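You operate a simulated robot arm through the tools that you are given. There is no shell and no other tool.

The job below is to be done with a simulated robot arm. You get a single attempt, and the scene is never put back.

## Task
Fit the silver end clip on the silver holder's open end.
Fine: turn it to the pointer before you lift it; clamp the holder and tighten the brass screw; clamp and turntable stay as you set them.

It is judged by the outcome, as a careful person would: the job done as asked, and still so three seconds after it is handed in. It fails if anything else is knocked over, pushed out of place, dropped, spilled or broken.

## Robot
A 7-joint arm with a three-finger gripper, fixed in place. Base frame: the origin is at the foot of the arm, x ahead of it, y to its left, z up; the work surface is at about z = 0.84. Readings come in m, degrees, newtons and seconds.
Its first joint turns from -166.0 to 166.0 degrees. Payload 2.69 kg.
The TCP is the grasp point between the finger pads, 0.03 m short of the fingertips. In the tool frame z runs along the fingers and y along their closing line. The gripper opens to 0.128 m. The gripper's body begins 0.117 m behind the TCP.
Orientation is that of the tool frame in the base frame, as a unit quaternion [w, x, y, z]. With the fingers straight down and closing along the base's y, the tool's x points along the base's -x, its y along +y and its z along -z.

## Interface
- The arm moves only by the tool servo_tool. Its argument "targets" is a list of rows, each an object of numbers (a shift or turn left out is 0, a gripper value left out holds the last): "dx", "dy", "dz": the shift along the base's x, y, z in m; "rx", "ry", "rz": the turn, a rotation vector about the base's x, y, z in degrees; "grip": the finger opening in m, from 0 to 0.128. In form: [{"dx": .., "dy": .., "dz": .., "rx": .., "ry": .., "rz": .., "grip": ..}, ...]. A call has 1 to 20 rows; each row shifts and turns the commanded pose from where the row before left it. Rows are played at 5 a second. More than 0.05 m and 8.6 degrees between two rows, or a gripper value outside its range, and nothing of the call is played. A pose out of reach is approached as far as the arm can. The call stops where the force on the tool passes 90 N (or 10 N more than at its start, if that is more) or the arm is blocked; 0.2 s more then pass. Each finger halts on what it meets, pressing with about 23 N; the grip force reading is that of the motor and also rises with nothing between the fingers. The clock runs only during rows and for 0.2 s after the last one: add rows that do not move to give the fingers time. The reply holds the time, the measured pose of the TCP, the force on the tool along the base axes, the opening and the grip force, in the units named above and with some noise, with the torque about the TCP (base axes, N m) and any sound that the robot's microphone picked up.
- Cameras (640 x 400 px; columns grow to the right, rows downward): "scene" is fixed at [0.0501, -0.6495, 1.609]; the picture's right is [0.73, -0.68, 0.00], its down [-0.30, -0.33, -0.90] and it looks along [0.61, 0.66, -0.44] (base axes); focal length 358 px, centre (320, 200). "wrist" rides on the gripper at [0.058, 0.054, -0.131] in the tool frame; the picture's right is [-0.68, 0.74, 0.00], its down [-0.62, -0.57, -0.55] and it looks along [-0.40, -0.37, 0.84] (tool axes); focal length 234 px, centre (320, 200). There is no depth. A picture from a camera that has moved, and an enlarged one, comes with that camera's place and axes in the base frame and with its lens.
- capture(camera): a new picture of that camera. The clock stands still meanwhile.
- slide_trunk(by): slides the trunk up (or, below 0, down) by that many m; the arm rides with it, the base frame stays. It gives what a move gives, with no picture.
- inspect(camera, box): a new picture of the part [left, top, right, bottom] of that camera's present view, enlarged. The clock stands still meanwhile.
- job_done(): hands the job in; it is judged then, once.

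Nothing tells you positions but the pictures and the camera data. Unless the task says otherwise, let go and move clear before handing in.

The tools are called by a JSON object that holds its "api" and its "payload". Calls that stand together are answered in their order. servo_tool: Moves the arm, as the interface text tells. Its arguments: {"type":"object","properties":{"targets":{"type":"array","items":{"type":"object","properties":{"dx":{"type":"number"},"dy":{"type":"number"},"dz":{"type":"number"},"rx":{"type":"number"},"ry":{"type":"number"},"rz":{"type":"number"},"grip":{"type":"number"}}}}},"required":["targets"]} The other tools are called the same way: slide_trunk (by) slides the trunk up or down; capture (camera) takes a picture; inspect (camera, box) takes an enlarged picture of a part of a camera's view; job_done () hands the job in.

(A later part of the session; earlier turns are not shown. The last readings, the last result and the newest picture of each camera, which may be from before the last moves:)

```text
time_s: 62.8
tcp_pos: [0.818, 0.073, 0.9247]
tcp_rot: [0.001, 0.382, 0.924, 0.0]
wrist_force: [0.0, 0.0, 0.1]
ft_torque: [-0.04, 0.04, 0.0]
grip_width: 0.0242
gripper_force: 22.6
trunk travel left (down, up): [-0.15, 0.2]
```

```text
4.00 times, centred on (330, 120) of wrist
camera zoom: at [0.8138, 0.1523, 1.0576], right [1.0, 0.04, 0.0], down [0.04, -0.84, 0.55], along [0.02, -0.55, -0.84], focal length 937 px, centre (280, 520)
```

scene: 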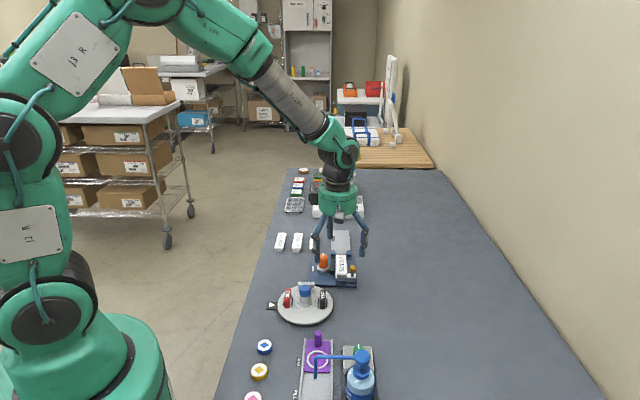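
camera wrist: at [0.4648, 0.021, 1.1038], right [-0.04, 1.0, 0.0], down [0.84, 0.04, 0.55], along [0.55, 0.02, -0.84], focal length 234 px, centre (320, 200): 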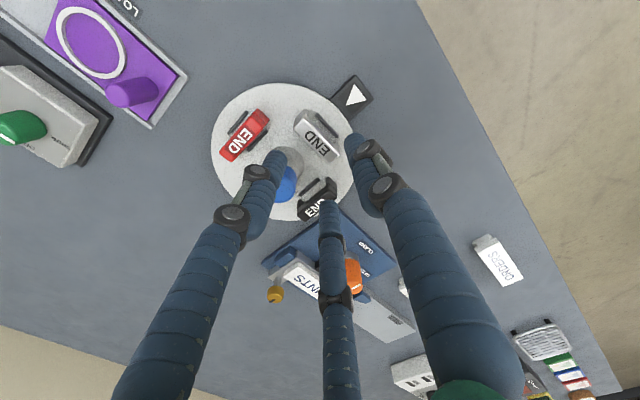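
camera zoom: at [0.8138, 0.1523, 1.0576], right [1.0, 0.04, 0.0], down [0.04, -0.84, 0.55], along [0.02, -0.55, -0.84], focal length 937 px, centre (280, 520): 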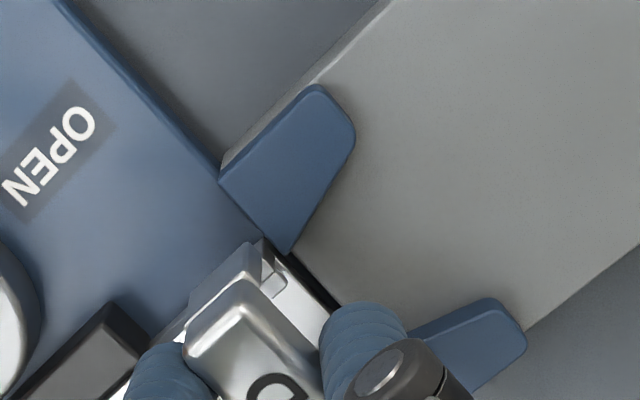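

In the scene view the legs now straddle the rails symmetrically, with about 2 mm on each side. I'll lower in small steps, watching the force.

{"api": "servo_tool", "payload": {"targets": [{"dz": -0.005}, {"dz": -0.004}, {"dz": -0.003}, {}]}}

{"api": "inspect", "payload": {"camera": "scene", "box": [330, 225, 370, 270]}}

{"api": "inspect", "payload": {"camera": "wrist", "box": [280, 90, 380, 190]}}

```text
time_s: 63.8
tcp_pos: [0.8177, 0.0717, 0.9137]
tcp_rot: [0.0, 0.382, 0.924, -0.001]
wrist_force: [0.6, 0.4, -0.6]
ft_torque: [-0.03, 0.05, -0.03]
grip_width: 0.024
gripper_force: 23.1
trunk travel left (down, up): [-0.15, 0.2]
```

```text
8.89 times, centred on (350, 248) of scene
camera zoom: at [0.0501, -0.6495, 1.609], right [0.73, -0.68, 0.0], down [-0.3, -0.33, -0.9], along [0.61, 0.66, -0.44], focal length 3186 px, centre (53, -222)
```

zoom: 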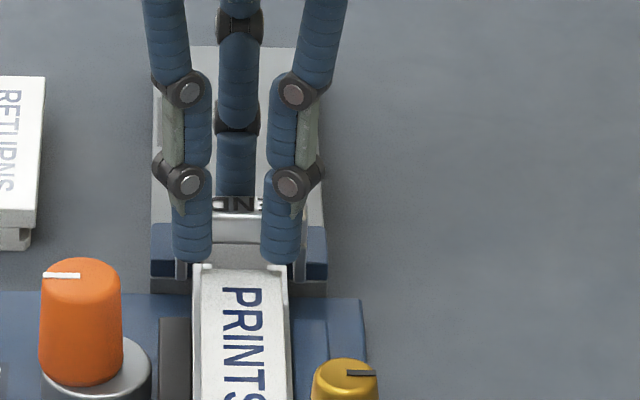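

```text
4.00 times, centred on (330, 140) of wrist
camera zoom: at [0.8136, 0.1514, 1.0457], right [1.0, 0.04, 0.0], down [0.04, -0.84, 0.55], along [0.02, -0.55, -0.84], focal length 937 px, centre (280, 440)
```

zoom: 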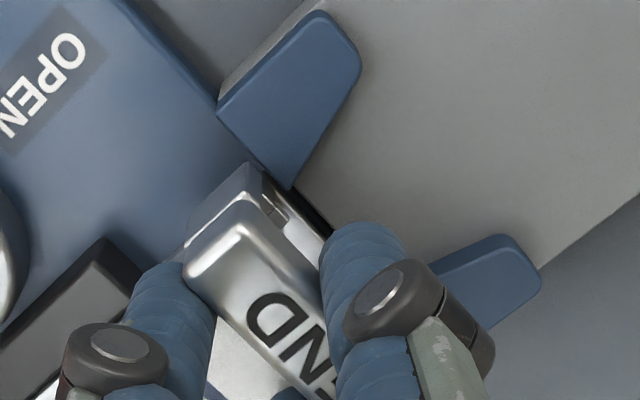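

{"api": "servo_tool", "payload": {"targets": [{"dz": -0.003}, {"dz": -0.003}, {}]}}

{"api": "inspect", "payload": {"camera": "scene", "box": [330, 225, 370, 270]}}

{"api": "inspect", "payload": {"camera": "wrist", "box": [280, 90, 380, 190]}}

```text
time_s: 64.6
tcp_pos: [0.8194, 0.0724, 0.9089]
tcp_rot: [0.0, 0.382, 0.924, 0.0]
wrist_force: [-0.3, -0.4, -1.2]
ft_torque: [-0.02, 0.0, 0.0]
grip_width: 0.0242
gripper_force: 22.4
trunk travel left (down, up): [-0.15, 0.2]
```

```text
8.89 times, centred on (350, 248) of scene
camera zoom: at [0.0501, -0.6495, 1.609], right [0.73, -0.68, 0.0], down [-0.3, -0.33, -0.9], along [0.61, 0.66, -0.44], focal length 3186 px, centre (53, -222)
```

zoom: 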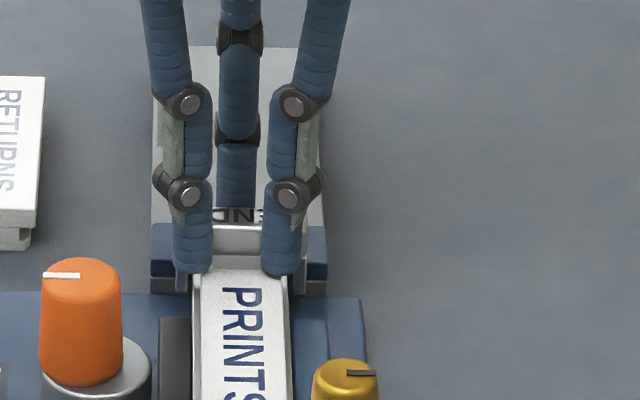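

```text
4.00 times, centred on (330, 140) of wrist
camera zoom: at [0.8141, 0.1516, 1.0399], right [1.0, 0.04, 0.0], down [0.04, -0.84, 0.55], along [0.02, -0.55, -0.84], focal length 937 px, centre (280, 440)
```

zoom: 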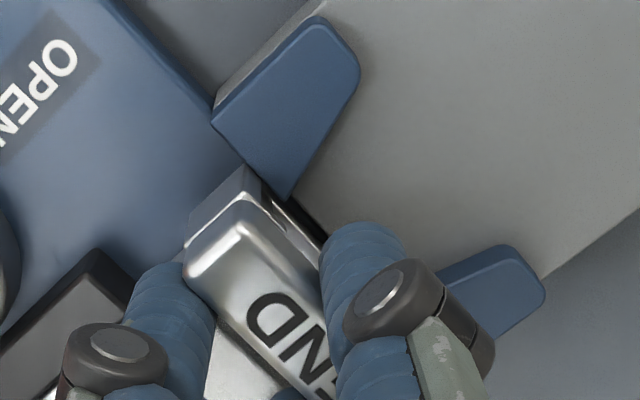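

The legs are just at rail-top height. The clip's front face is nearly flush with the guide, so I'll shift it 2 mm back from the end for clearance and continue down.

{"api": "servo_tool", "payload": {"targets": [{"dx": -0.0012, "dy": -0.0012}, {"dz": -0.002}, {"dz": -0.002}, {}]}}

{"api": "inspect", "payload": {"camera": "wrist", "box": [280, 90, 380, 190]}}

{"api": "inspect", "payload": {"camera": "scene", "box": [335, 240, 365, 270]}}

```text
time_s: 65.6
tcp_pos: [0.8183, 0.0713, 0.9059]
tcp_rot: [0.001, 0.382, 0.924, -0.001]
wrist_force: [-2.6, -0.2, 11.1]
ft_torque: [-0.14, 0.16, -0.05]
grip_width: 0.024
gripper_force: 23.0
trunk travel left (down, up): [-0.15, 0.2]
```

```text
4.00 times, centred on (330, 140) of wrist
camera zoom: at [0.8134, 0.1505, 1.0379], right [1.0, 0.04, 0.0], down [0.04, -0.84, 0.55], along [0.03, -0.55, -0.84], focal length 937 px, centre (280, 440)
```

zoom: 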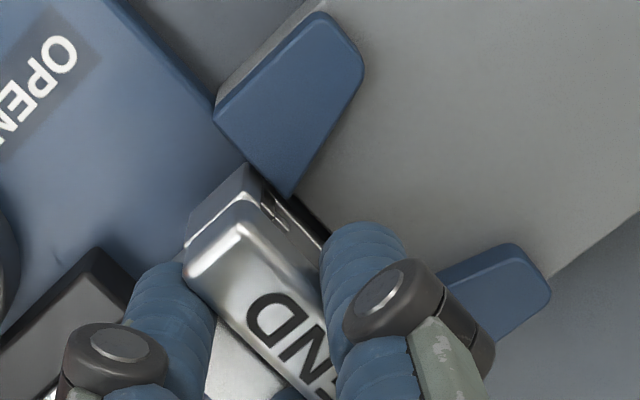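

```text
13.33 times, centred on (350, 255) of scene
camera zoom: at [0.0501, -0.6495, 1.609], right [0.73, -0.68, 0.0], down [-0.3, -0.33, -0.9], along [0.61, 0.66, -0.44], focal length 4779 px, centre (-80, -533)
```

zoom: 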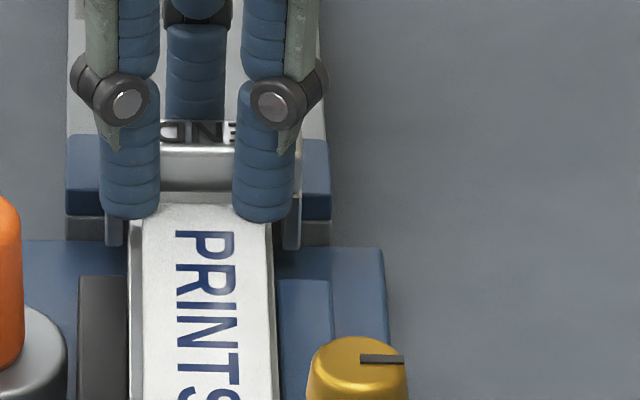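

There's an 11 N contact: the fingertips are at label height, and the legs already straddle the rail walls. I'll ease up 1.5 mm and release so the clip can settle, then press it home from above.

{"api": "servo_tool", "payload": {"targets": [{"dz": 0.001}, {"grip": 0.026}, {"grip": 0.03}, {"grip": 0.036}, {}, {}]}}

{"api": "inspect", "payload": {"camera": "scene", "box": [335, 240, 365, 270]}}

{"api": "inspect", "payload": {"camera": "wrist", "box": [280, 90, 380, 190]}}

```text
time_s: 67.0
tcp_pos: [0.8173, 0.0716, 0.9065]
tcp_rot: [0.0, 0.382, 0.924, -0.001]
wrist_force: [0.7, -0.5, 6.5]
ft_torque: [-0.11, 0.01, -0.01]
grip_width: 0.0361
gripper_force: 0.0
trunk travel left (down, up): [-0.15, 0.2]
```

```text
13.33 times, centred on (350, 255) of scene
camera zoom: at [0.0501, -0.6495, 1.609], right [0.73, -0.68, 0.0], down [-0.3, -0.33, -0.9], along [0.61, 0.66, -0.44], focal length 4779 px, centre (-80, -533)
```

zoom: 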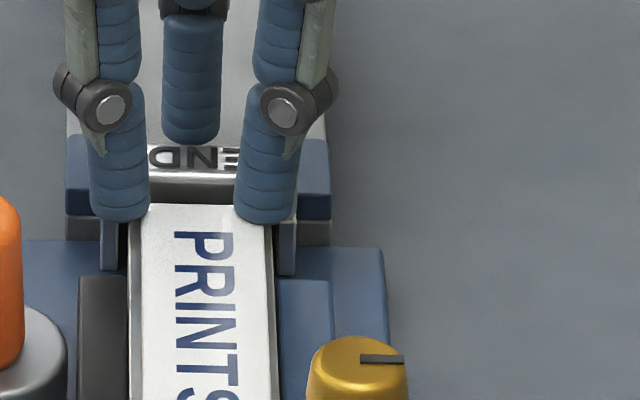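

```text
4.00 times, centred on (330, 140) of wrist
camera zoom: at [0.8128, 0.1509, 1.038], right [1.0, 0.04, 0.0], down [0.04, -0.84, 0.55], along [0.02, -0.55, -0.84], focal length 937 px, centre (280, 440)
```

zoom: 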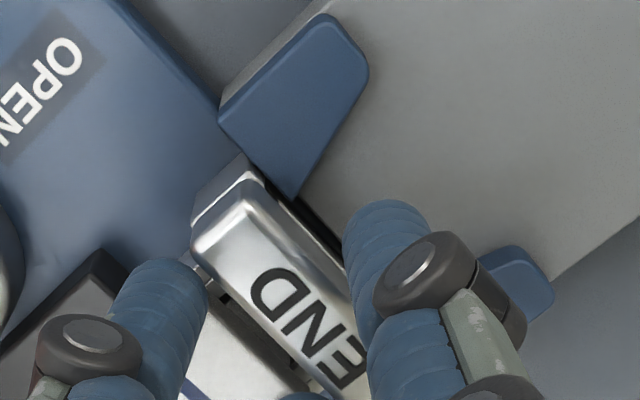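

The clip dropped onto the rails. The fingertips rest lightly on the label, so I'll raise straight up and look.

{"api": "servo_tool", "payload": {"targets": [{"dz": 0.003}, {"dz": 0.01, "grip": 0.045}, {"dz": 0.02}, {"dz": 0.03}, {"dz": 0.03}, {}]}}

{"api": "inspect", "payload": {"camera": "scene", "box": [330, 235, 370, 275]}}

{"api": "inspect", "payload": {"camera": "wrist", "box": [270, 90, 370, 190]}}

```text
time_s: 68.4
tcp_pos: [0.8191, 0.0732, 0.9981]
tcp_rot: [0.0, 0.382, 0.924, 0.0]
wrist_force: [-0.1, -0.2, -0.2]
ft_torque: [-0.01, -0.07, -0.02]
grip_width: 0.0452
gripper_force: 0.0
trunk travel left (down, up): [-0.15, 0.2]
```

```text
10.00 times, centred on (350, 255) of scene
camera zoom: at [0.0501, -0.6495, 1.609], right [0.73, -0.68, 0.0], down [-0.3, -0.33, -0.9], along [0.61, 0.66, -0.44], focal length 3584 px, centre (20, -350)
```

zoom: 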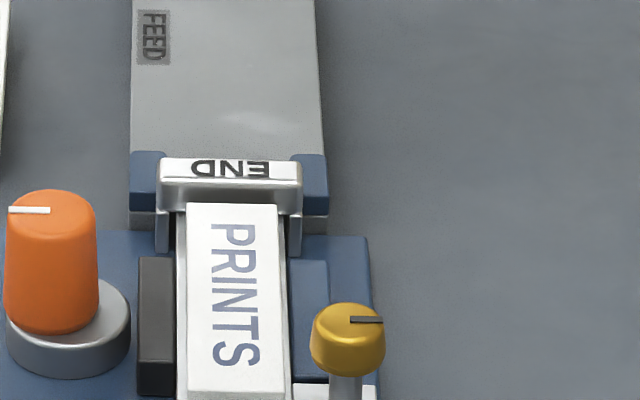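

```text
4.00 times, centred on (320, 140) of wrist
camera zoom: at [0.8144, 0.153, 1.1299], right [1.0, 0.04, 0.0], down [0.04, -0.84, 0.55], along [0.02, -0.55, -0.84], focal length 937 px, centre (320, 440)
```

zoom: 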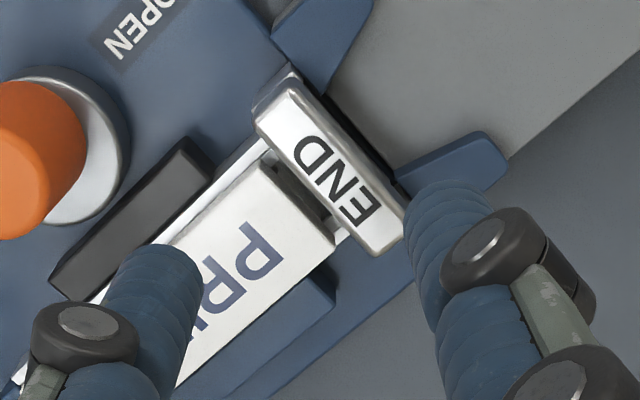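

The clip sits straight across the rails at the open end. To make sure it's fully seated, I'll close the fingers, centre them over the clip and press down gently.

{"api": "servo_tool", "payload": {"targets": [{"dx": 0.0024, "dy": 0.0063, "grip": 0.0}, {}, {}, {"dz": -0.03}, {"dz": -0.03}, {"dz": -0.012}, {}]}}

{"api": "inspect", "payload": {"camera": "scene", "box": [330, 235, 370, 275]}}

{"api": "inspect", "payload": {"camera": "wrist", "box": [270, 90, 370, 190]}}

```text
time_s: 70.0
tcp_pos: [0.8211, 0.0781, 0.9256]
tcp_rot: [0.0, 0.382, 0.924, 0.0]
wrist_force: [-0.8, -0.1, 0.1]
ft_torque: [-0.02, -0.04, -0.05]
grip_width: 0.0022
gripper_force: 23.1
trunk travel left (down, up): [-0.15, 0.2]
```

```text
10.00 times, centred on (350, 255) of scene
camera zoom: at [0.0501, -0.6495, 1.609], right [0.73, -0.68, 0.0], down [-0.3, -0.33, -0.9], along [0.61, 0.66, -0.44], focal length 3584 px, centre (20, -350)
```

zoom: 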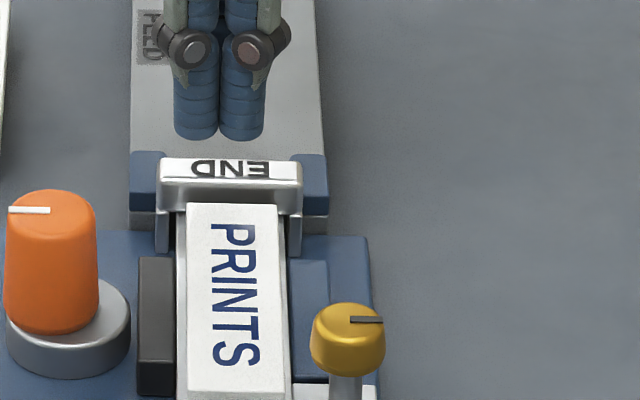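

```text
4.00 times, centred on (320, 140) of wrist
camera zoom: at [0.8166, 0.1582, 1.0579], right [1.0, 0.04, 0.0], down [0.04, -0.84, 0.55], along [0.02, -0.55, -0.84], focal length 937 px, centre (320, 440)
```

zoom: 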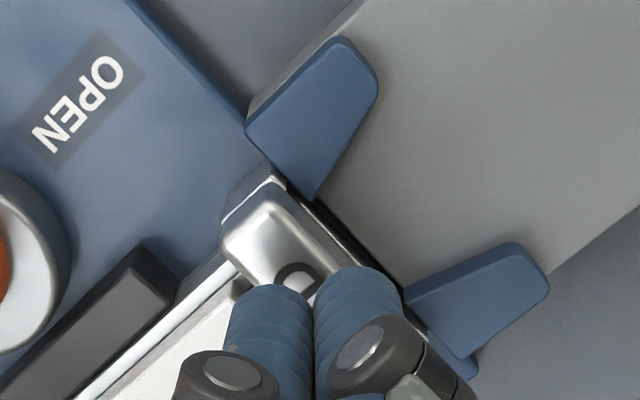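

{"api": "servo_tool", "payload": {"targets": [{"dx": 0.002, "dy": -0.002, "dz": -0.004}, {"dz": -0.003}, {"dz": -0.002}, {}]}}

{"api": "servo_tool", "payload": {"targets": [{"dz": -0.002}, {}]}}

```text
time_s: 71.0
tcp_pos: [0.8224, 0.0747, 0.9169]
tcp_rot: [0.0, 0.382, 0.924, 0.0]
wrist_force: [0.9, 0.3, 0.1]
ft_torque: [0.01, 0.02, -0.01]
grip_width: 0.002
gripper_force: 22.9
trunk travel left (down, up): [-0.15, 0.2]
```

```text
time_s: 71.6
tcp_pos: [0.8223, 0.076, 0.9151]
tcp_rot: [0.0, 0.381, 0.924, 0.0]
wrist_force: [-0.1, -0.4, -0.5]
ft_torque: [-0.03, 0.01, 0.01]
grip_width: 0.0024
gripper_force: 22.7
trunk travel left (down, up): [-0.15, 0.2]
```

{"api": "servo_tool", "payload": {"targets": [{"dz": -0.0015}, {"dz": -0.0015}, {}]}}

{"api": "inspect", "payload": {"camera": "scene", "box": [330, 235, 370, 275]}}

```text
time_s: 72.4
tcp_pos: [0.822, 0.0768, 0.9129]
tcp_rot: [0.001, 0.381, 0.924, 0.0]
wrist_force: [0.2, -0.6, 0.1]
ft_torque: [0.04, 0.01, -0.03]
grip_width: 0.0023
gripper_force: 22.6
trunk travel left (down, up): [-0.15, 0.2]
```

```text
10.00 times, centred on (350, 255) of scene
camera zoom: at [0.0501, -0.6495, 1.609], right [0.73, -0.68, 0.0], down [-0.3, -0.33, -0.9], along [0.61, 0.66, -0.44], focal length 3584 px, centre (20, -350)
```

zoom: 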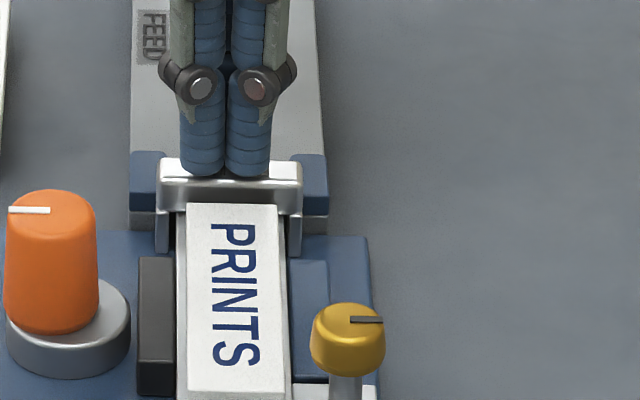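

{"api": "servo_tool", "payload": {"targets": [{"dz": -0.0015}, {"dz": -0.0015}, {}]}}

```text
time_s: 73.2
tcp_pos: [0.8222, 0.0757, 0.9086]
tcp_rot: [0.0, 0.382, 0.924, 0.0]
wrist_force: [-0.4, 0.1, 0.0]
ft_torque: [-0.01, 0.01, 0.01]
grip_width: 0.0023
gripper_force: 22.8
trunk travel left (down, up): [-0.15, 0.2]
```

{"api": "servo_tool", "payload": {"targets": [{"dz": -0.0015}, {"dz": -0.0015}, {}]}}

{"api": "inspect", "payload": {"camera": "scene", "box": [330, 235, 370, 275]}}

{"api": "inspect", "payload": {"camera": "wrist", "box": [270, 90, 370, 190]}}

```text
time_s: 74.0
tcp_pos: [0.821, 0.075, 0.9071]
tcp_rot: [0.001, 0.382, 0.924, 0.0]
wrist_force: [1.1, 2.7, 15.1]
ft_torque: [0.09, 0.01, 0.04]
grip_width: 0.006
gripper_force: 23.3
trunk travel left (down, up): [-0.15, 0.2]
```

```text
10.00 times, centred on (350, 255) of scene
camera zoom: at [0.0501, -0.6495, 1.609], right [0.73, -0.68, 0.0], down [-0.3, -0.33, -0.9], along [0.61, 0.66, -0.44], focal length 3584 px, centre (20, -350)
```

zoom: 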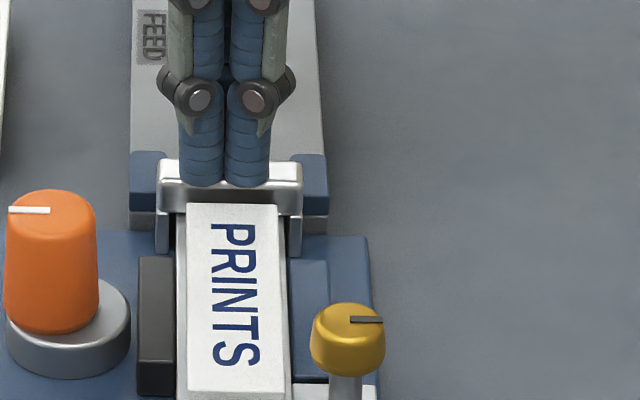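

```text
4.00 times, centred on (320, 140) of wrist
camera zoom: at [0.8162, 0.1551, 1.0399], right [1.0, 0.04, 0.0], down [0.03, -0.84, 0.55], along [0.03, -0.55, -0.84], focal length 937 px, centre (320, 440)
```

zoom: 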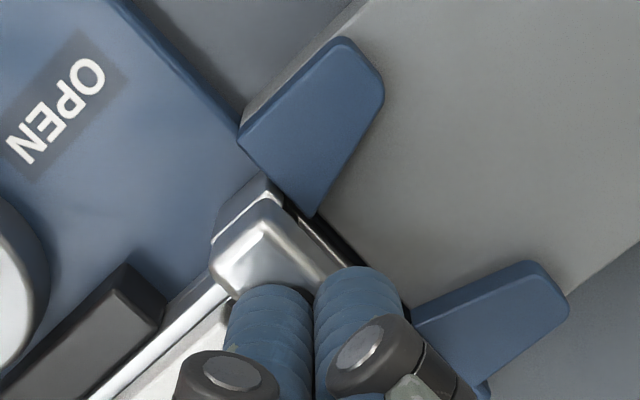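

The first contact came at about z 0.877, which matches the clip being fully down (legs to the plate, bar on the rails). The fingertips were wedging over its edges, so I'll lift, shift so the two fingers bear squarely on the top, and press once more lightly.

{"api": "servo_tool", "payload": {"targets": [{"dz": 0.008}, {"dx": 0.003, "dy": 0.003}, {"dz": -0.004}, {"dz": -0.002}, {}]}}

{"api": "servo_tool", "payload": {"targets": [{"dz": -0.0015}, {}]}}

```text
time_s: 75.2
tcp_pos: [0.8245, 0.0792, 0.9097]
tcp_rot: [0.0, 0.382, 0.924, 0.0]
wrist_force: [-1.6, 0.5, 1.2]
ft_torque: [-0.02, 0.03, 0.0]
grip_width: 0.0021
gripper_force: 23.3
trunk travel left (down, up): [-0.15, 0.2]
```

```text
time_s: 75.8
tcp_pos: [0.8258, 0.0783, 0.9082]
tcp_rot: [0.002, 0.383, 0.924, 0.0]
wrist_force: [-1.7, -1.9, 11.1]
ft_torque: [-0.09, 0.1, -0.04]
grip_width: 0.0059
gripper_force: 21.7
trunk travel left (down, up): [-0.15, 0.2]
```

{"api": "servo_tool", "payload": {"targets": [{"dz": -0.0015}, {}]}}

{"api": "inspect", "payload": {"camera": "scene", "box": [330, 235, 370, 275]}}

```text
time_s: 76.4
tcp_pos: [0.8239, 0.0779, 0.9076]
tcp_rot: [0.001, 0.382, 0.924, 0.001]
wrist_force: [-4.0, 2.1, 25.8]
ft_torque: [-0.03, 0.22, 0.0]
grip_width: 0.0061
gripper_force: 23.7
trunk travel left (down, up): [-0.15, 0.2]
```

```text
10.00 times, centred on (350, 255) of scene
camera zoom: at [0.0501, -0.6495, 1.609], right [0.73, -0.68, 0.0], down [-0.3, -0.33, -0.9], along [0.61, 0.66, -0.44], focal length 3584 px, centre (20, -350)
```

zoom: 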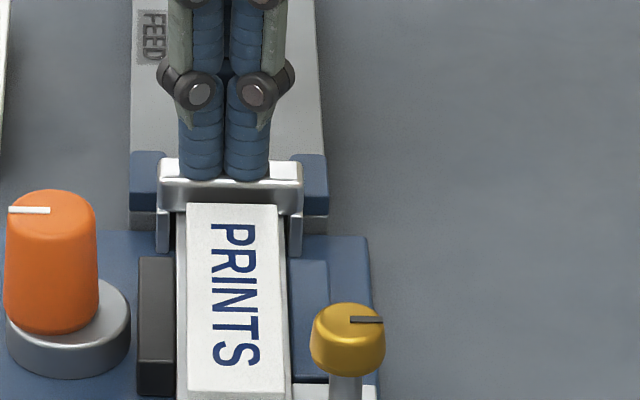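

It took 26 N with no movement, so the clip is seated. I'll rise and go look at the brass screw from above.

{"api": "servo_tool", "payload": {"targets": [{"dz": 0.03}, {"dz": 0.04}, {"dz": 0.03, "grip": 0.05}, {"dx": 0.0024, "dy": -0.0098, "rz": 8.18}, {"dx": 0.0024, "dy": -0.0098, "rz": 8.18}, {"dx": 0.0024, "dy": -0.0098, "rz": 8.18}, {"dx": 0.0024, "dy": -0.0098, "rz": 8.18}, {"dx": 0.0024, "dy": -0.0098, "rz": 8.18}, {"dx": 0.0024, "dy": -0.0098, "rz": 8.18}, {"dx": 0.0024, "dy": -0.0098, "rz": 8.18}, {"dx": 0.0024, "dy": -0.0098, "rz": 8.18}, {"dx": 0.0024, "dy": -0.0098, "rz": 8.18}, {"dx": 0.0024, "dy": -0.0098, "rz": 8.18}, {"dx": 0.0024, "dy": -0.0098, "rz": 8.2}, {}, {}]}}

{"api": "inspect", "payload": {"camera": "wrist", "box": [240, 0, 400, 110]}}

{"api": "inspect", "payload": {"camera": "scene", "box": [330, 235, 370, 285]}}

{"api": "capture", "payload": {"camera": "scene"}}

```text
time_s: 79.8
tcp_pos: [0.8513, -0.0293, 1.008]
tcp_rot: [-0.001, -0.383, 0.924, -0.001]
wrist_force: [0.0, 0.3, -0.4]
ft_torque: [0.03, 0.02, 0.03]
grip_width: 0.0501
gripper_force: 0.1
trunk travel left (down, up): [-0.15, 0.2]
```

```text
3.64 times, centred on (320, 55) of wrist
camera zoom: at [0.7709, -0.0323, 1.1391], right [-0.04, 1.0, 0.0], down [0.84, 0.04, 0.55], along [0.55, 0.02, -0.84], focal length 852 px, centre (320, 727)
```

zoom: 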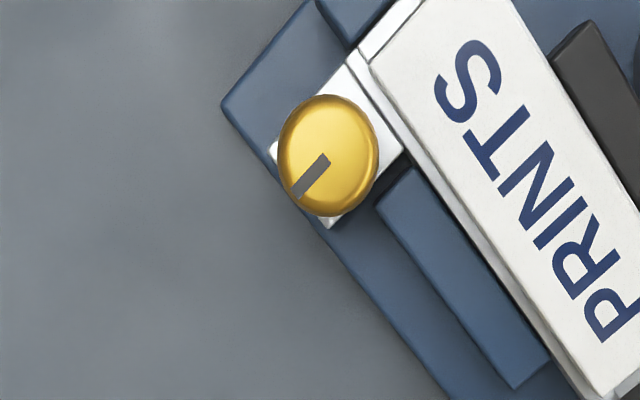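

```text
8.00 times, centred on (350, 260) of scene
camera zoom: at [0.0501, -0.6495, 1.609], right [0.73, -0.68, 0.0], down [-0.3, -0.33, -0.9], along [0.61, 0.66, -0.44], focal length 2867 px, centre (80, -280)
```

zoom: 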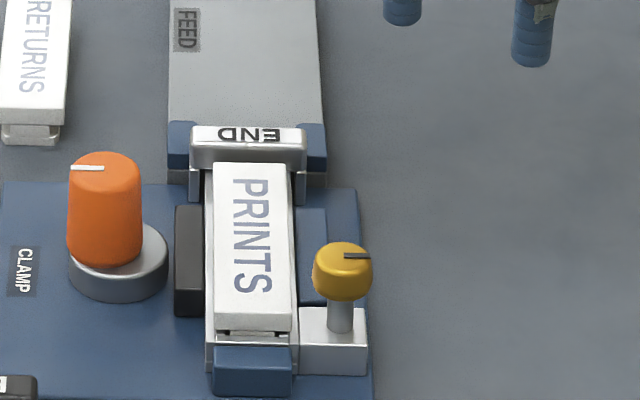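

```text
taken
```

scene: 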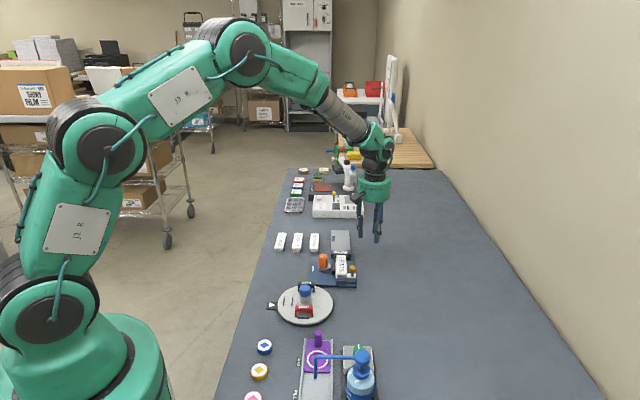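

The clip is fitted and everything else stands as set. The brass knob is about 24 mm across, centred near (0.767, -0.031), and spans about z 0.888 to 0.904. I'll move over it at a high yaw so there's room to turn clockwise.

{"api": "servo_tool", "payload": {"targets": [{"dx": -0.0209, "dy": -0.00025, "rz": 7.5, "grip": 0.048}, {"dx": -0.0209, "dy": -0.00025, "rz": 7.5}, {"dx": -0.0209, "dy": -0.00025, "rz": 7.5}, {"dx": -0.0209, "dy": -0.00025, "rz": 7.5}, {}, {"dz": -0.04}, {}]}}

{"api": "inspect", "payload": {"camera": "wrist", "box": [220, 60, 420, 240]}}

{"api": "inspect", "payload": {"camera": "scene", "box": [320, 215, 380, 285]}}

```text
time_s: 81.4
tcp_pos: [0.7722, -0.0288, 0.963]
tcp_rot: [-0.001, -0.609, 0.793, 0.001]
wrist_force: [1.1, 0.4, -0.5]
ft_torque: [-0.02, 0.05, 0.01]
grip_width: 0.0481
gripper_force: 0.0
trunk travel left (down, up): [-0.15, 0.2]
```

```text
2.22 times, centred on (320, 150) of wrist
camera zoom: at [0.7032, -0.0715, 1.0947], right [-0.54, 0.84, 0.0], down [0.71, 0.45, 0.55], along [0.46, 0.29, -0.84], focal length 520 px, centre (320, 311)
```

zoom: 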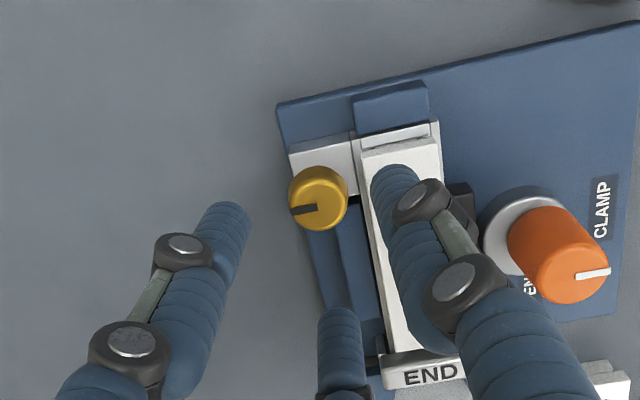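

```text
5.71 times, centred on (350, 250) of scene
camera zoom: at [0.0501, -0.6495, 1.609], right [0.73, -0.68, 0.0], down [-0.3, -0.33, -0.9], along [0.61, 0.66, -0.44], focal length 2048 px, centre (149, -86)
```

zoom: 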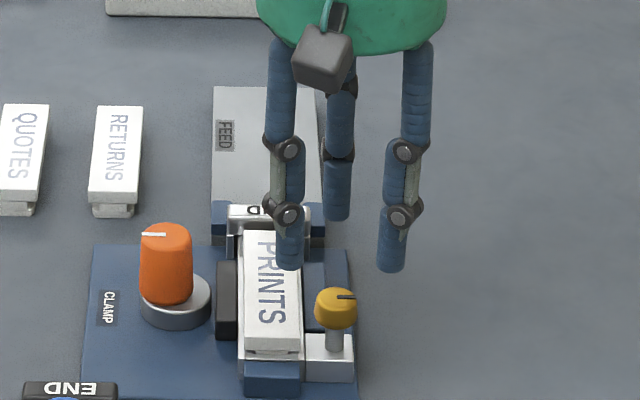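

I'm about 3 mm off. I'll correct and lower so the fingertips surround the brass knob, above label height.

{"api": "servo_tool", "payload": {"targets": [{"dx": -0.003, "dy": -0.0016, "dz": -0.02}, {"dz": -0.02}, {"dz": -0.014}, {}]}}

{"api": "inspect", "payload": {"camera": "wrist", "box": [220, 60, 420, 240]}}

{"api": "inspect", "payload": {"camera": "scene", "box": [320, 235, 380, 285]}}

```text
time_s: 82.4
tcp_pos: [0.7656, -0.0308, 0.91]
tcp_rot: [0.0, -0.61, 0.793, 0.0]
wrist_force: [-0.2, 0.6, 0.2]
ft_torque: [0.01, 0.02, 0.02]
grip_width: 0.0479
gripper_force: 0.0
trunk travel left (down, up): [-0.15, 0.2]
```

```text
2.22 times, centred on (320, 150) of wrist
camera zoom: at [0.6971, -0.073, 1.0423], right [-0.54, 0.84, 0.0], down [0.71, 0.45, 0.55], along [0.46, 0.29, -0.84], focal length 520 px, centre (320, 311)
```

zoom: 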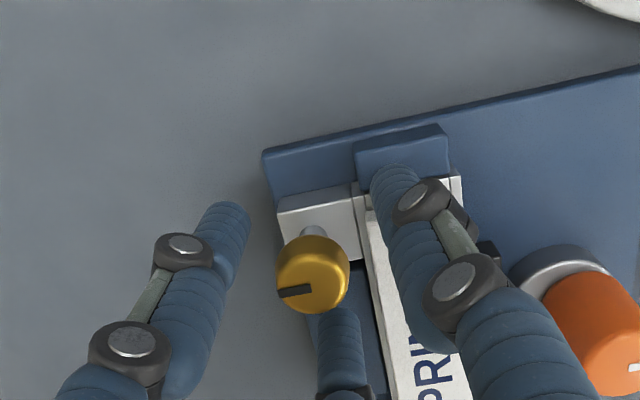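

```text
8.00 times, centred on (350, 260) of scene
camera zoom: at [0.0501, -0.6495, 1.609], right [0.73, -0.68, 0.0], down [-0.3, -0.33, -0.9], along [0.61, 0.66, -0.44], focal length 2867 px, centre (80, -280)
```

zoom: 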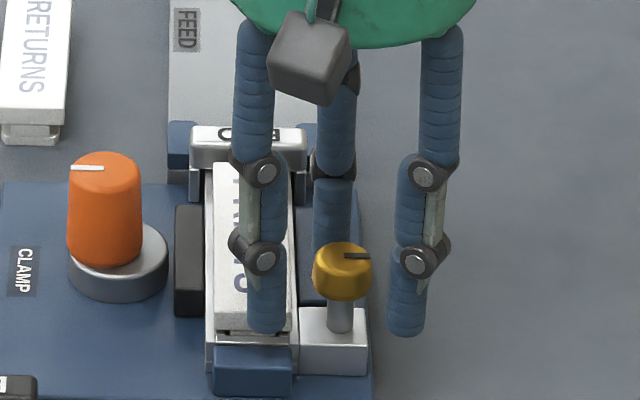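

{"api": "servo_tool", "payload": {"targets": [{"dx": 0.001, "dy": -0.0015, "grip": 0.036}, {"grip": 0.028}, {"grip": 0.022}, {}, {}]}}

```text
time_s: 83.6
tcp_pos: [0.7669, -0.0316, 0.9113]
tcp_rot: [0.0, -0.609, 0.793, 0.0]
wrist_force: [6.4, 5.7, 1.6]
ft_torque: [0.12, -0.15, 0.02]
grip_width: 0.0278
gripper_force: 4.4
trunk travel left (down, up): [-0.15, 0.2]
```

{"api": "servo_tool", "payload": {"targets": [{"dx": 0.0012, "dy": 0.0011}, {}, {}]}}

```text
time_s: 84.4
tcp_pos: [0.7659, -0.0307, 0.9114]
tcp_rot: [0.0, -0.609, 0.793, 0.0]
wrist_force: [3.6, 4.3, 1.6]
ft_torque: [0.11, -0.1, 0.02]
grip_width: 0.0261
gripper_force: 3.0
trunk travel left (down, up): [-0.15, 0.2]
```

{"api": "servo_tool", "payload": {"targets": [{"dx": 0.0008, "dy": 0.0008, "grip": 0.018}, {"grip": 0.01}, {}, {}]}}

{"api": "inspect", "payload": {"camera": "wrist", "box": [250, 80, 390, 220]}}

```text
time_s: 85.4
tcp_pos: [0.7683, -0.0303, 0.9107]
tcp_rot: [-0.001, -0.609, 0.793, -0.001]
wrist_force: [1.6, 0.5, -0.9]
ft_torque: [-0.03, -0.07, 0.01]
grip_width: 0.0239
gripper_force: 10.6
trunk travel left (down, up): [-0.15, 0.2]
```

```text
2.86 times, centred on (320, 150) of wrist
camera zoom: at [0.6997, -0.0734, 1.043], right [-0.54, 0.84, 0.0], down [0.71, 0.45, 0.55], along [0.46, 0.29, -0.84], focal length 669 px, centre (320, 343)
```

zoom: 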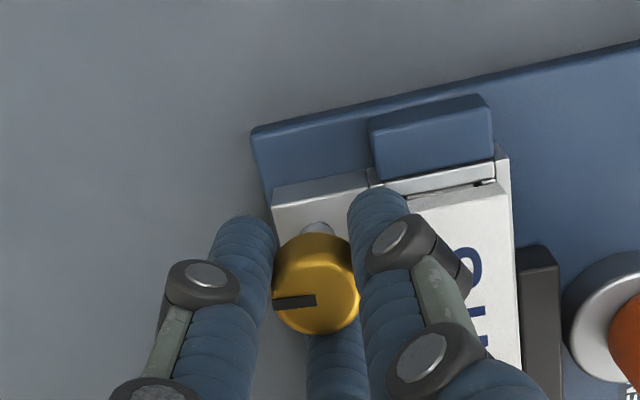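

The brass knob is held on all three fingers. I'll turn it clockwise, starting with 30° while watching the torque.

{"api": "servo_tool", "payload": {"targets": [{"grip": 0.0}, {}, {"rz": -6}, {"rz": -6}, {"rz": -6}, {"rz": -6}, {"rz": -6}, {}]}}

{"api": "inspect", "payload": {"camera": "wrist", "box": [250, 80, 390, 220]}}

{"api": "inspect", "payload": {"camera": "scene", "box": [320, 235, 380, 285]}}

```text
time_s: 87.2
tcp_pos: [0.7676, -0.0312, 0.9125]
tcp_rot: [0.0, -0.382, 0.924, 0.0]
wrist_force: [5.6, 5.4, -6.1]
ft_torque: [-0.02, -0.26, 0.0]
grip_width: 0.0234
gripper_force: 22.7
trunk travel left (down, up): [-0.15, 0.2]
```

```text
2.86 times, centred on (320, 150) of wrist
camera zoom: at [0.6876, -0.0339, 1.0436], right [-0.04, 1.0, 0.0], down [0.84, 0.04, 0.55], along [0.55, 0.02, -0.84], focal length 669 px, centre (320, 343)
```

zoom: 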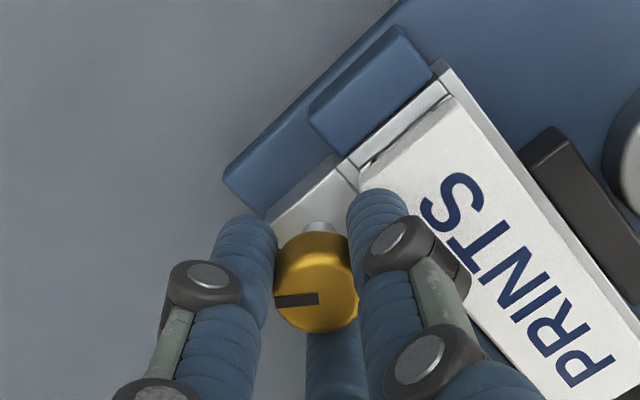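

```text
8.00 times, centred on (350, 260) of scene
camera zoom: at [0.0501, -0.6495, 1.609], right [0.73, -0.68, 0.0], down [-0.3, -0.33, -0.9], along [0.61, 0.66, -0.44], focal length 2867 px, centre (80, -280)
```

zoom: 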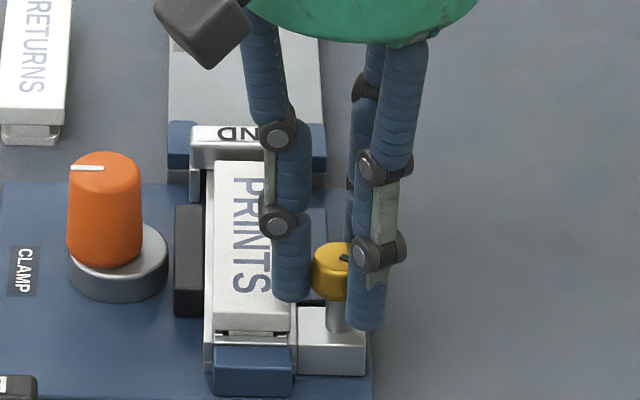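

It turns freely with the grip. I'll continue clockwise.

{"api": "servo_tool", "payload": {"targets": [{"rz": -7}, {"rz": -7}, {"rz": -7}, {"rz": -7}, {"rz": -7}, {"rz": -7}, {}]}}

```text
time_s: 88.8
tcp_pos: [0.7688, -0.0311, 0.9121]
tcp_rot: [0.001, -0.027, 1.0, 0.0]
wrist_force: [15.0, 18.9, -0.3]
ft_torque: [0.72, -0.4, -0.05]
grip_width: 0.0232
gripper_force: 22.3
trunk travel left (down, up): [-0.15, 0.2]
```

{"api": "servo_tool", "payload": {"targets": [{"dx": 0.0012, "dy": 0.0016}, {}, {"rz": -7}, {"rz": -7}, {"rz": -7}, {}]}}

{"api": "inspect", "payload": {"camera": "wrist", "box": [250, 80, 390, 220]}}

{"api": "inspect", "payload": {"camera": "scene", "box": [320, 235, 380, 285]}}

```text
time_s: 90.2
tcp_pos: [0.7672, -0.0306, 0.9114]
tcp_rot: [0.0, 0.157, 0.988, 0.0]
wrist_force: [1.6, -9.2, 0.5]
ft_torque: [-0.44, -0.02, 0.14]
grip_width: 0.0231
gripper_force: 23.2
trunk travel left (down, up): [-0.15, 0.2]
```

```text
2.86 times, centred on (320, 150) of wrist
camera zoom: at [0.7279, 0.0393, 1.0434], right [0.87, 0.49, 0.0], down [0.41, -0.73, 0.55], along [0.27, -0.48, -0.84], focal length 669 px, centre (320, 343)
```

zoom: 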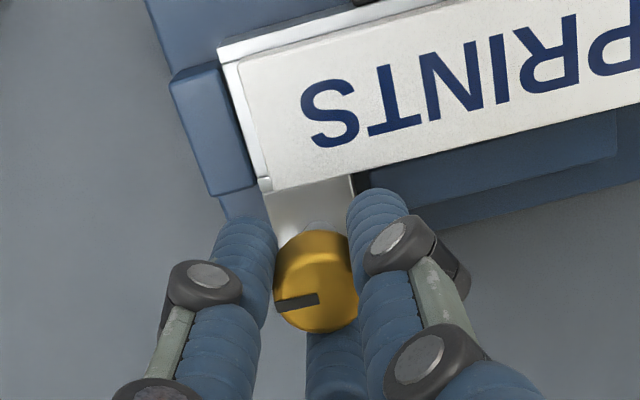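

```text
8.00 times, centred on (350, 260) of scene
camera zoom: at [0.0501, -0.6495, 1.609], right [0.73, -0.68, 0.0], down [-0.3, -0.33, -0.9], along [0.61, 0.66, -0.44], focal length 2867 px, centre (80, -280)
```

zoom: 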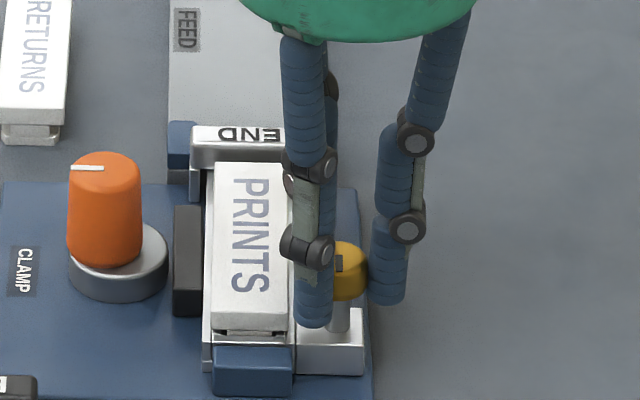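

93° done, and resistance is starting to show (0.14 N m). I'll keep going.

{"api": "servo_tool", "payload": {"targets": [{"dy": -0.0008, "rz": -6}, {"rz": -6}, {"rz": -6}, {}]}}

{"api": "inspect", "payload": {"camera": "wrist", "box": [250, 80, 390, 220]}}

```text
time_s: 91.2
tcp_pos: [0.7685, -0.031, 0.9109]
tcp_rot: [0.001, 0.309, 0.951, 0.0]
wrist_force: [0.6, 2.1, 0.8]
ft_torque: [0.03, 0.06, 0.18]
grip_width: 0.0232
gripper_force: 22.9
trunk travel left (down, up): [-0.15, 0.2]
```

```text
2.86 times, centred on (320, 150) of wrist
camera zoom: at [0.7516, 0.0477, 1.0431], right [0.98, 0.2, 0.0], down [0.17, -0.82, 0.55], along [0.11, -0.54, -0.84], focal length 669 px, centre (320, 343)
```

zoom: 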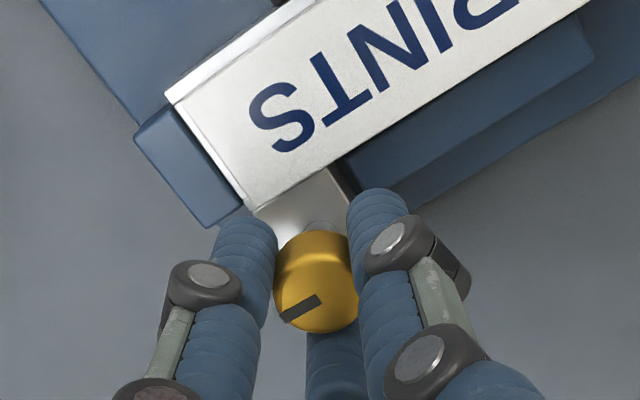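

The mark now lags the fingers, so the knob has stopped at about a quarter turn and the grip is slipping at 0.18 N m. I'll release, inspect the mark, and try once more to confirm it's tight.

{"api": "servo_tool", "payload": {"targets": [{"grip": 0.03}, {"grip": 0.045}, {}, {"dz": 0.03}, {}]}}

{"api": "inspect", "payload": {"camera": "wrist", "box": [250, 80, 390, 220]}}

{"api": "inspect", "payload": {"camera": "scene", "box": [320, 235, 380, 285]}}

```text
time_s: 92.4
tcp_pos: [0.767, -0.0325, 0.9446]
tcp_rot: [0.0, 0.309, 0.951, 0.0]
wrist_force: [-0.5, 0.3, 0.7]
ft_torque: [0.01, -0.06, 0.0]
grip_width: 0.0454
gripper_force: 0.0
trunk travel left (down, up): [-0.15, 0.2]
```

```text
2.86 times, centred on (320, 150) of wrist
camera zoom: at [0.7498, 0.0465, 1.0762], right [0.98, 0.2, 0.0], down [0.17, -0.82, 0.55], along [0.11, -0.54, -0.84], focal length 669 px, centre (320, 343)
```

zoom: 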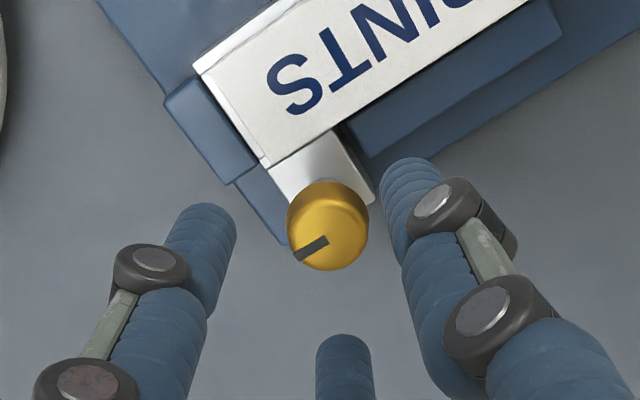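

```text
8.00 times, centred on (350, 260) of scene
camera zoom: at [0.0501, -0.6495, 1.609], right [0.73, -0.68, 0.0], down [-0.3, -0.33, -0.9], along [0.61, 0.66, -0.44], focal length 2867 px, centre (80, -280)
```

zoom: 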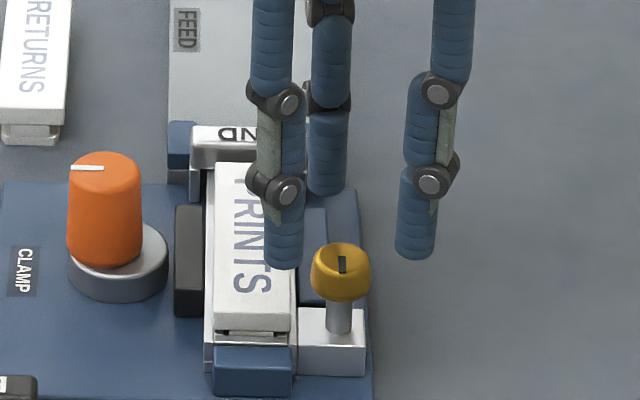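

The mark has turned exactly a quarter turn clockwise. I'll regrip once and try a further 12° to confirm it's at its stop.

{"api": "servo_tool", "payload": {"targets": [{"dz": -0.015}, {"dz": -0.015}, {"grip": 0.03}, {"grip": 0.02}, {"grip": 0.0}, {}, {}]}}

{"api": "servo_tool", "payload": {"targets": [{"rz": -4}, {"rz": -4}, {}]}}

{"api": "inspect", "payload": {"camera": "wrist", "box": [250, 80, 390, 220]}}

```text
time_s: 94.0
tcp_pos: [0.7686, -0.0315, 0.912]
tcp_rot: [0.0, 0.309, 0.951, -0.001]
wrist_force: [4.5, -1.4, 1.1]
ft_torque: [-0.02, -0.11, 0.01]
grip_width: 0.0232
gripper_force: 23.5
trunk travel left (down, up): [-0.15, 0.2]
```

```text
time_s: 94.8
tcp_pos: [0.7684, -0.0308, 0.912]
tcp_rot: [-0.001, 0.374, 0.927, -0.001]
wrist_force: [-1.1, 0.2, 0.5]
ft_torque: [-0.02, 0.12, 0.13]
grip_width: 0.023
gripper_force: 22.8
trunk travel left (down, up): [-0.15, 0.2]
```

```text
2.86 times, centred on (320, 150) of wrist
camera zoom: at [0.7626, 0.0488, 1.0436], right [1.0, 0.06, 0.0], down [0.05, -0.83, 0.55], along [0.03, -0.55, -0.84], focal length 669 px, centre (320, 343)
```

zoom: 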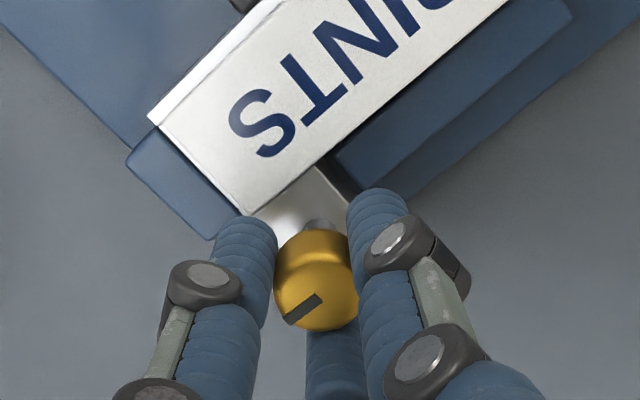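

It's tight: the torque came back at once and the knob didn't move. I'll release, retreat high and clear, and check the whole scene.

{"api": "servo_tool", "payload": {"targets": [{"grip": 0.03}, {"grip": 0.048}, {}, {"dz": 0.03}, {"dz": 0.04}, {"dz": 0.04}, {"dx": 0.02, "dy": -0.04}, {"dx": 0.02, "dy": -0.04}, {"dy": -0.04, "dz": 0.02}, {}]}}

{"api": "capture", "payload": {"camera": "scene"}}

{"api": "inspect", "payload": {"camera": "scene", "box": [260, 220, 380, 330]}}

{"api": "inspect", "payload": {"camera": "scene", "box": [325, 235, 365, 285]}}

{"api": "capture", "payload": {"camera": "wrist"}}

```text
time_s: 97.0
tcp_pos: [0.8127, -0.1523, 1.0437]
tcp_rot: [0.0, 0.374, 0.927, 0.0]
wrist_force: [0.7, -1.0, 0.1]
ft_torque: [0.03, -0.07, 0.04]
grip_width: 0.0481
gripper_force: 0.1
trunk travel left (down, up): [-0.15, 0.2]
```

```text
taken
```

scene: 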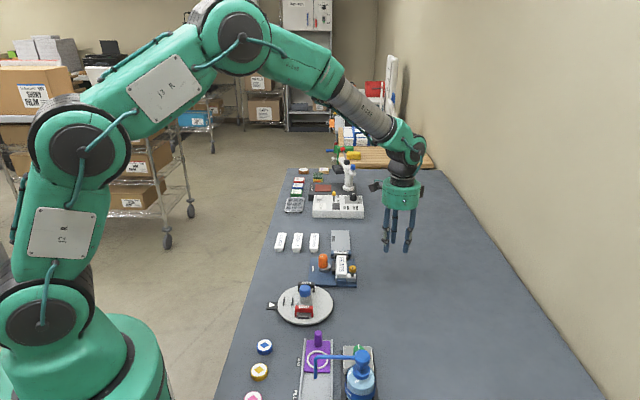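

```text
3.64 times, centred on (320, 275) of scene
camera zoom: at [0.0501, -0.6495, 1.609], right [0.73, -0.68, 0.0], down [-0.3, -0.33, -0.9], along [0.61, 0.66, -0.44], focal length 1303 px, centre (320, -73)
```

zoom: 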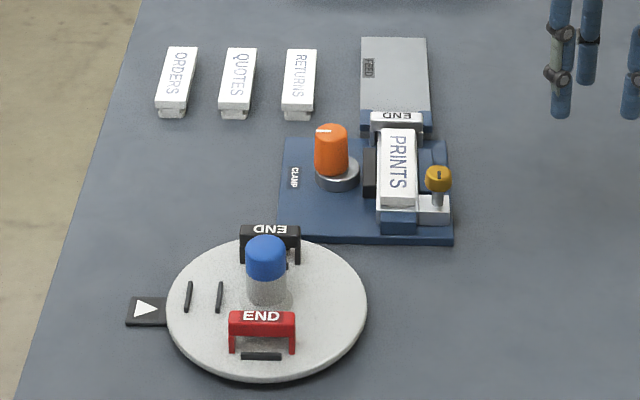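

```text
8.00 times, centred on (345, 260) of scene
camera zoom: at [0.0501, -0.6495, 1.609], right [0.73, -0.68, 0.0], down [-0.3, -0.33, -0.9], along [0.61, 0.66, -0.44], focal length 2867 px, centre (120, -280)
```

zoom: 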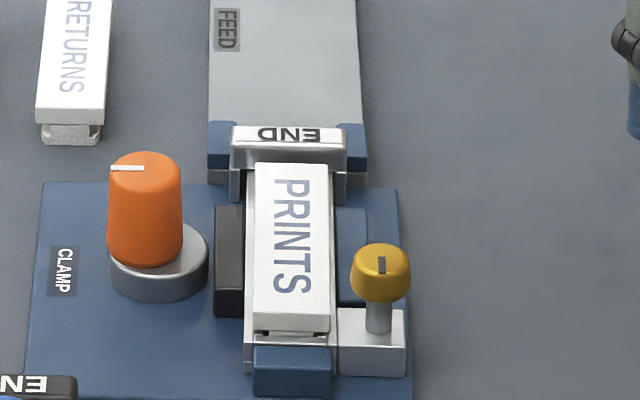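

```text
taken
camera wrist: at [0.8054, -0.073, 1.1753], right [1.0, 0.06, 0.0], down [0.05, -0.83, 0.55], along [0.03, -0.55, -0.84], focal length 234 px, centre (320, 200)
```

wrist: 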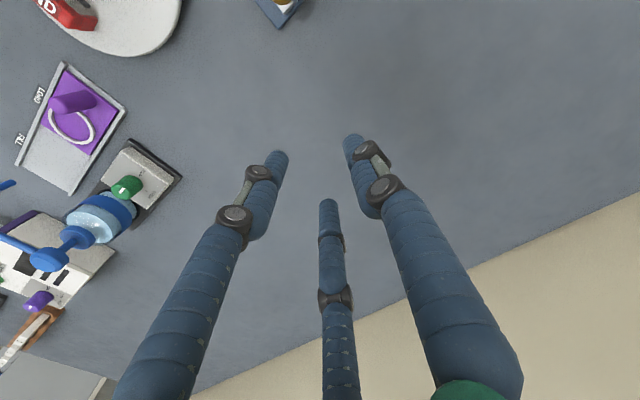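

Everything looks in place. Before handing in, I'll check the clip's seating from the low viewpoint at the FEED side.

{"api": "servo_tool", "payload": {"targets": [{"dx": 0.006, "dy": 0.043}, {"dx": 0.006, "dy": 0.043}, {"dx": 0.006, "dy": 0.043}, {"dx": 0.006, "dy": 0.043}, {"dx": 0.006, "dy": 0.043}, {"dx": 0.006, "dy": 0.043}, {"dx": 0.006, "dy": 0.043}, {"dx": 0.006, "dy": 0.043}, {"dx": 0.006, "dy": 0.043}, {"dx": 0.01, "dy": 0.043, "dz": -0.02}, {"dz": -0.04}, {"dz": -0.02, "grip": 0.1}, {}]}}

{"api": "inspect", "payload": {"camera": "wrist", "box": [230, 230, 330, 310]}}

{"api": "inspect", "payload": {"camera": "wrist", "box": [255, 245, 305, 285]}}

```text
time_s: 99.8
tcp_pos: [0.8729, 0.2833, 0.9626]
tcp_rot: [0.001, 0.373, 0.928, 0.0]
wrist_force: [-0.8, 0.5, 0.3]
ft_torque: [0.02, 0.0, 0.01]
grip_width: 0.0998
gripper_force: 0.0
trunk travel left (down, up): [-0.15, 0.2]
```

```text
5.00 times, centred on (280, 270) of wrist
camera zoom: at [0.8667, 0.3632, 1.0939], right [1.0, 0.06, 0.0], down [0.05, -0.83, 0.55], along [0.03, -0.55, -0.84], focal length 1171 px, centre (520, -150)
```

zoom: 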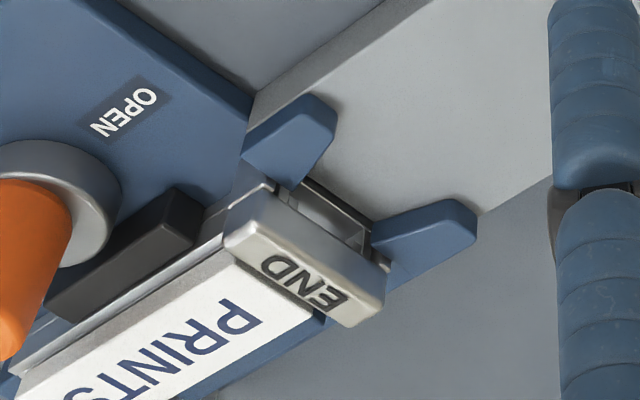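

```text
10.00 times, centred on (280, 265) of wrist
camera zoom: at [0.8667, 0.3632, 1.0939], right [1.0, 0.06, 0.0], down [0.05, -0.83, 0.55], along [0.03, -0.55, -0.84], focal length 2342 px, centre (720, -450)
```

zoom: 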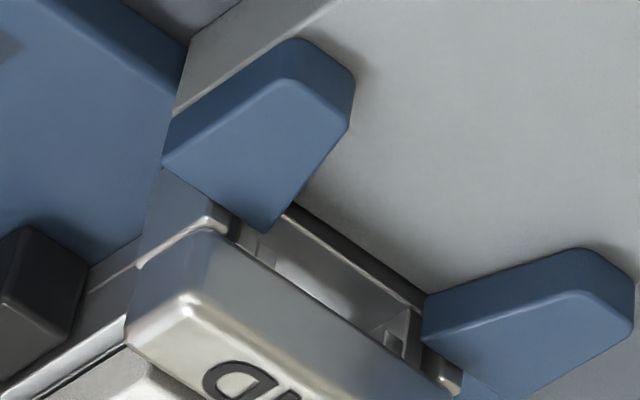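

The clip sits square across the rails with its legs down outside both walls and the bar on the rail lips. The clamp is at CLAMP, the screw is at its stop, and the turntable is still set to the pointer. I'll raise the arm clear, wait a moment, and hand in.

{"api": "servo_tool", "payload": {"targets": [{"dz": 0.04}, {"dz": 0.04}, {"dz": 0.04}, {}, {}, {}, {}, {}]}}

{"api": "inspect", "payload": {"camera": "scene", "box": [260, 220, 380, 330]}}

```text
time_s: 101.6
tcp_pos: [0.8726, 0.28, 1.082]
tcp_rot: [0.0, 0.373, 0.928, 0.0]
wrist_force: [-0.4, -0.7, 0.4]
ft_torque: [-0.01, -0.02, -0.01]
grip_width: 0.1
gripper_force: 0.0
trunk travel left (down, up): [-0.15, 0.2]
```

```text
3.64 times, centred on (320, 275) of scene
camera zoom: at [0.0501, -0.6495, 1.609], right [0.73, -0.68, 0.0], down [-0.3, -0.33, -0.9], along [0.61, 0.66, -0.44], focal length 1303 px, centre (320, -73)
```

zoom: 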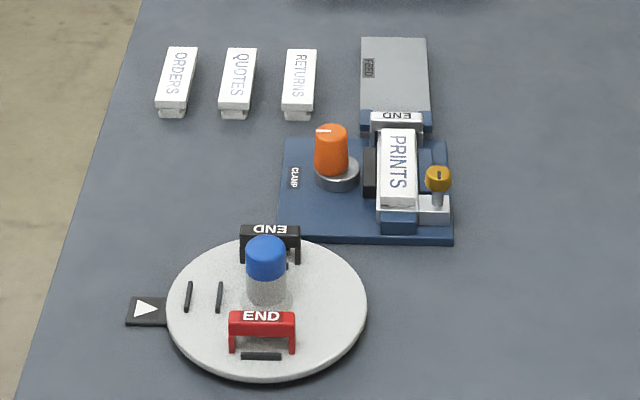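

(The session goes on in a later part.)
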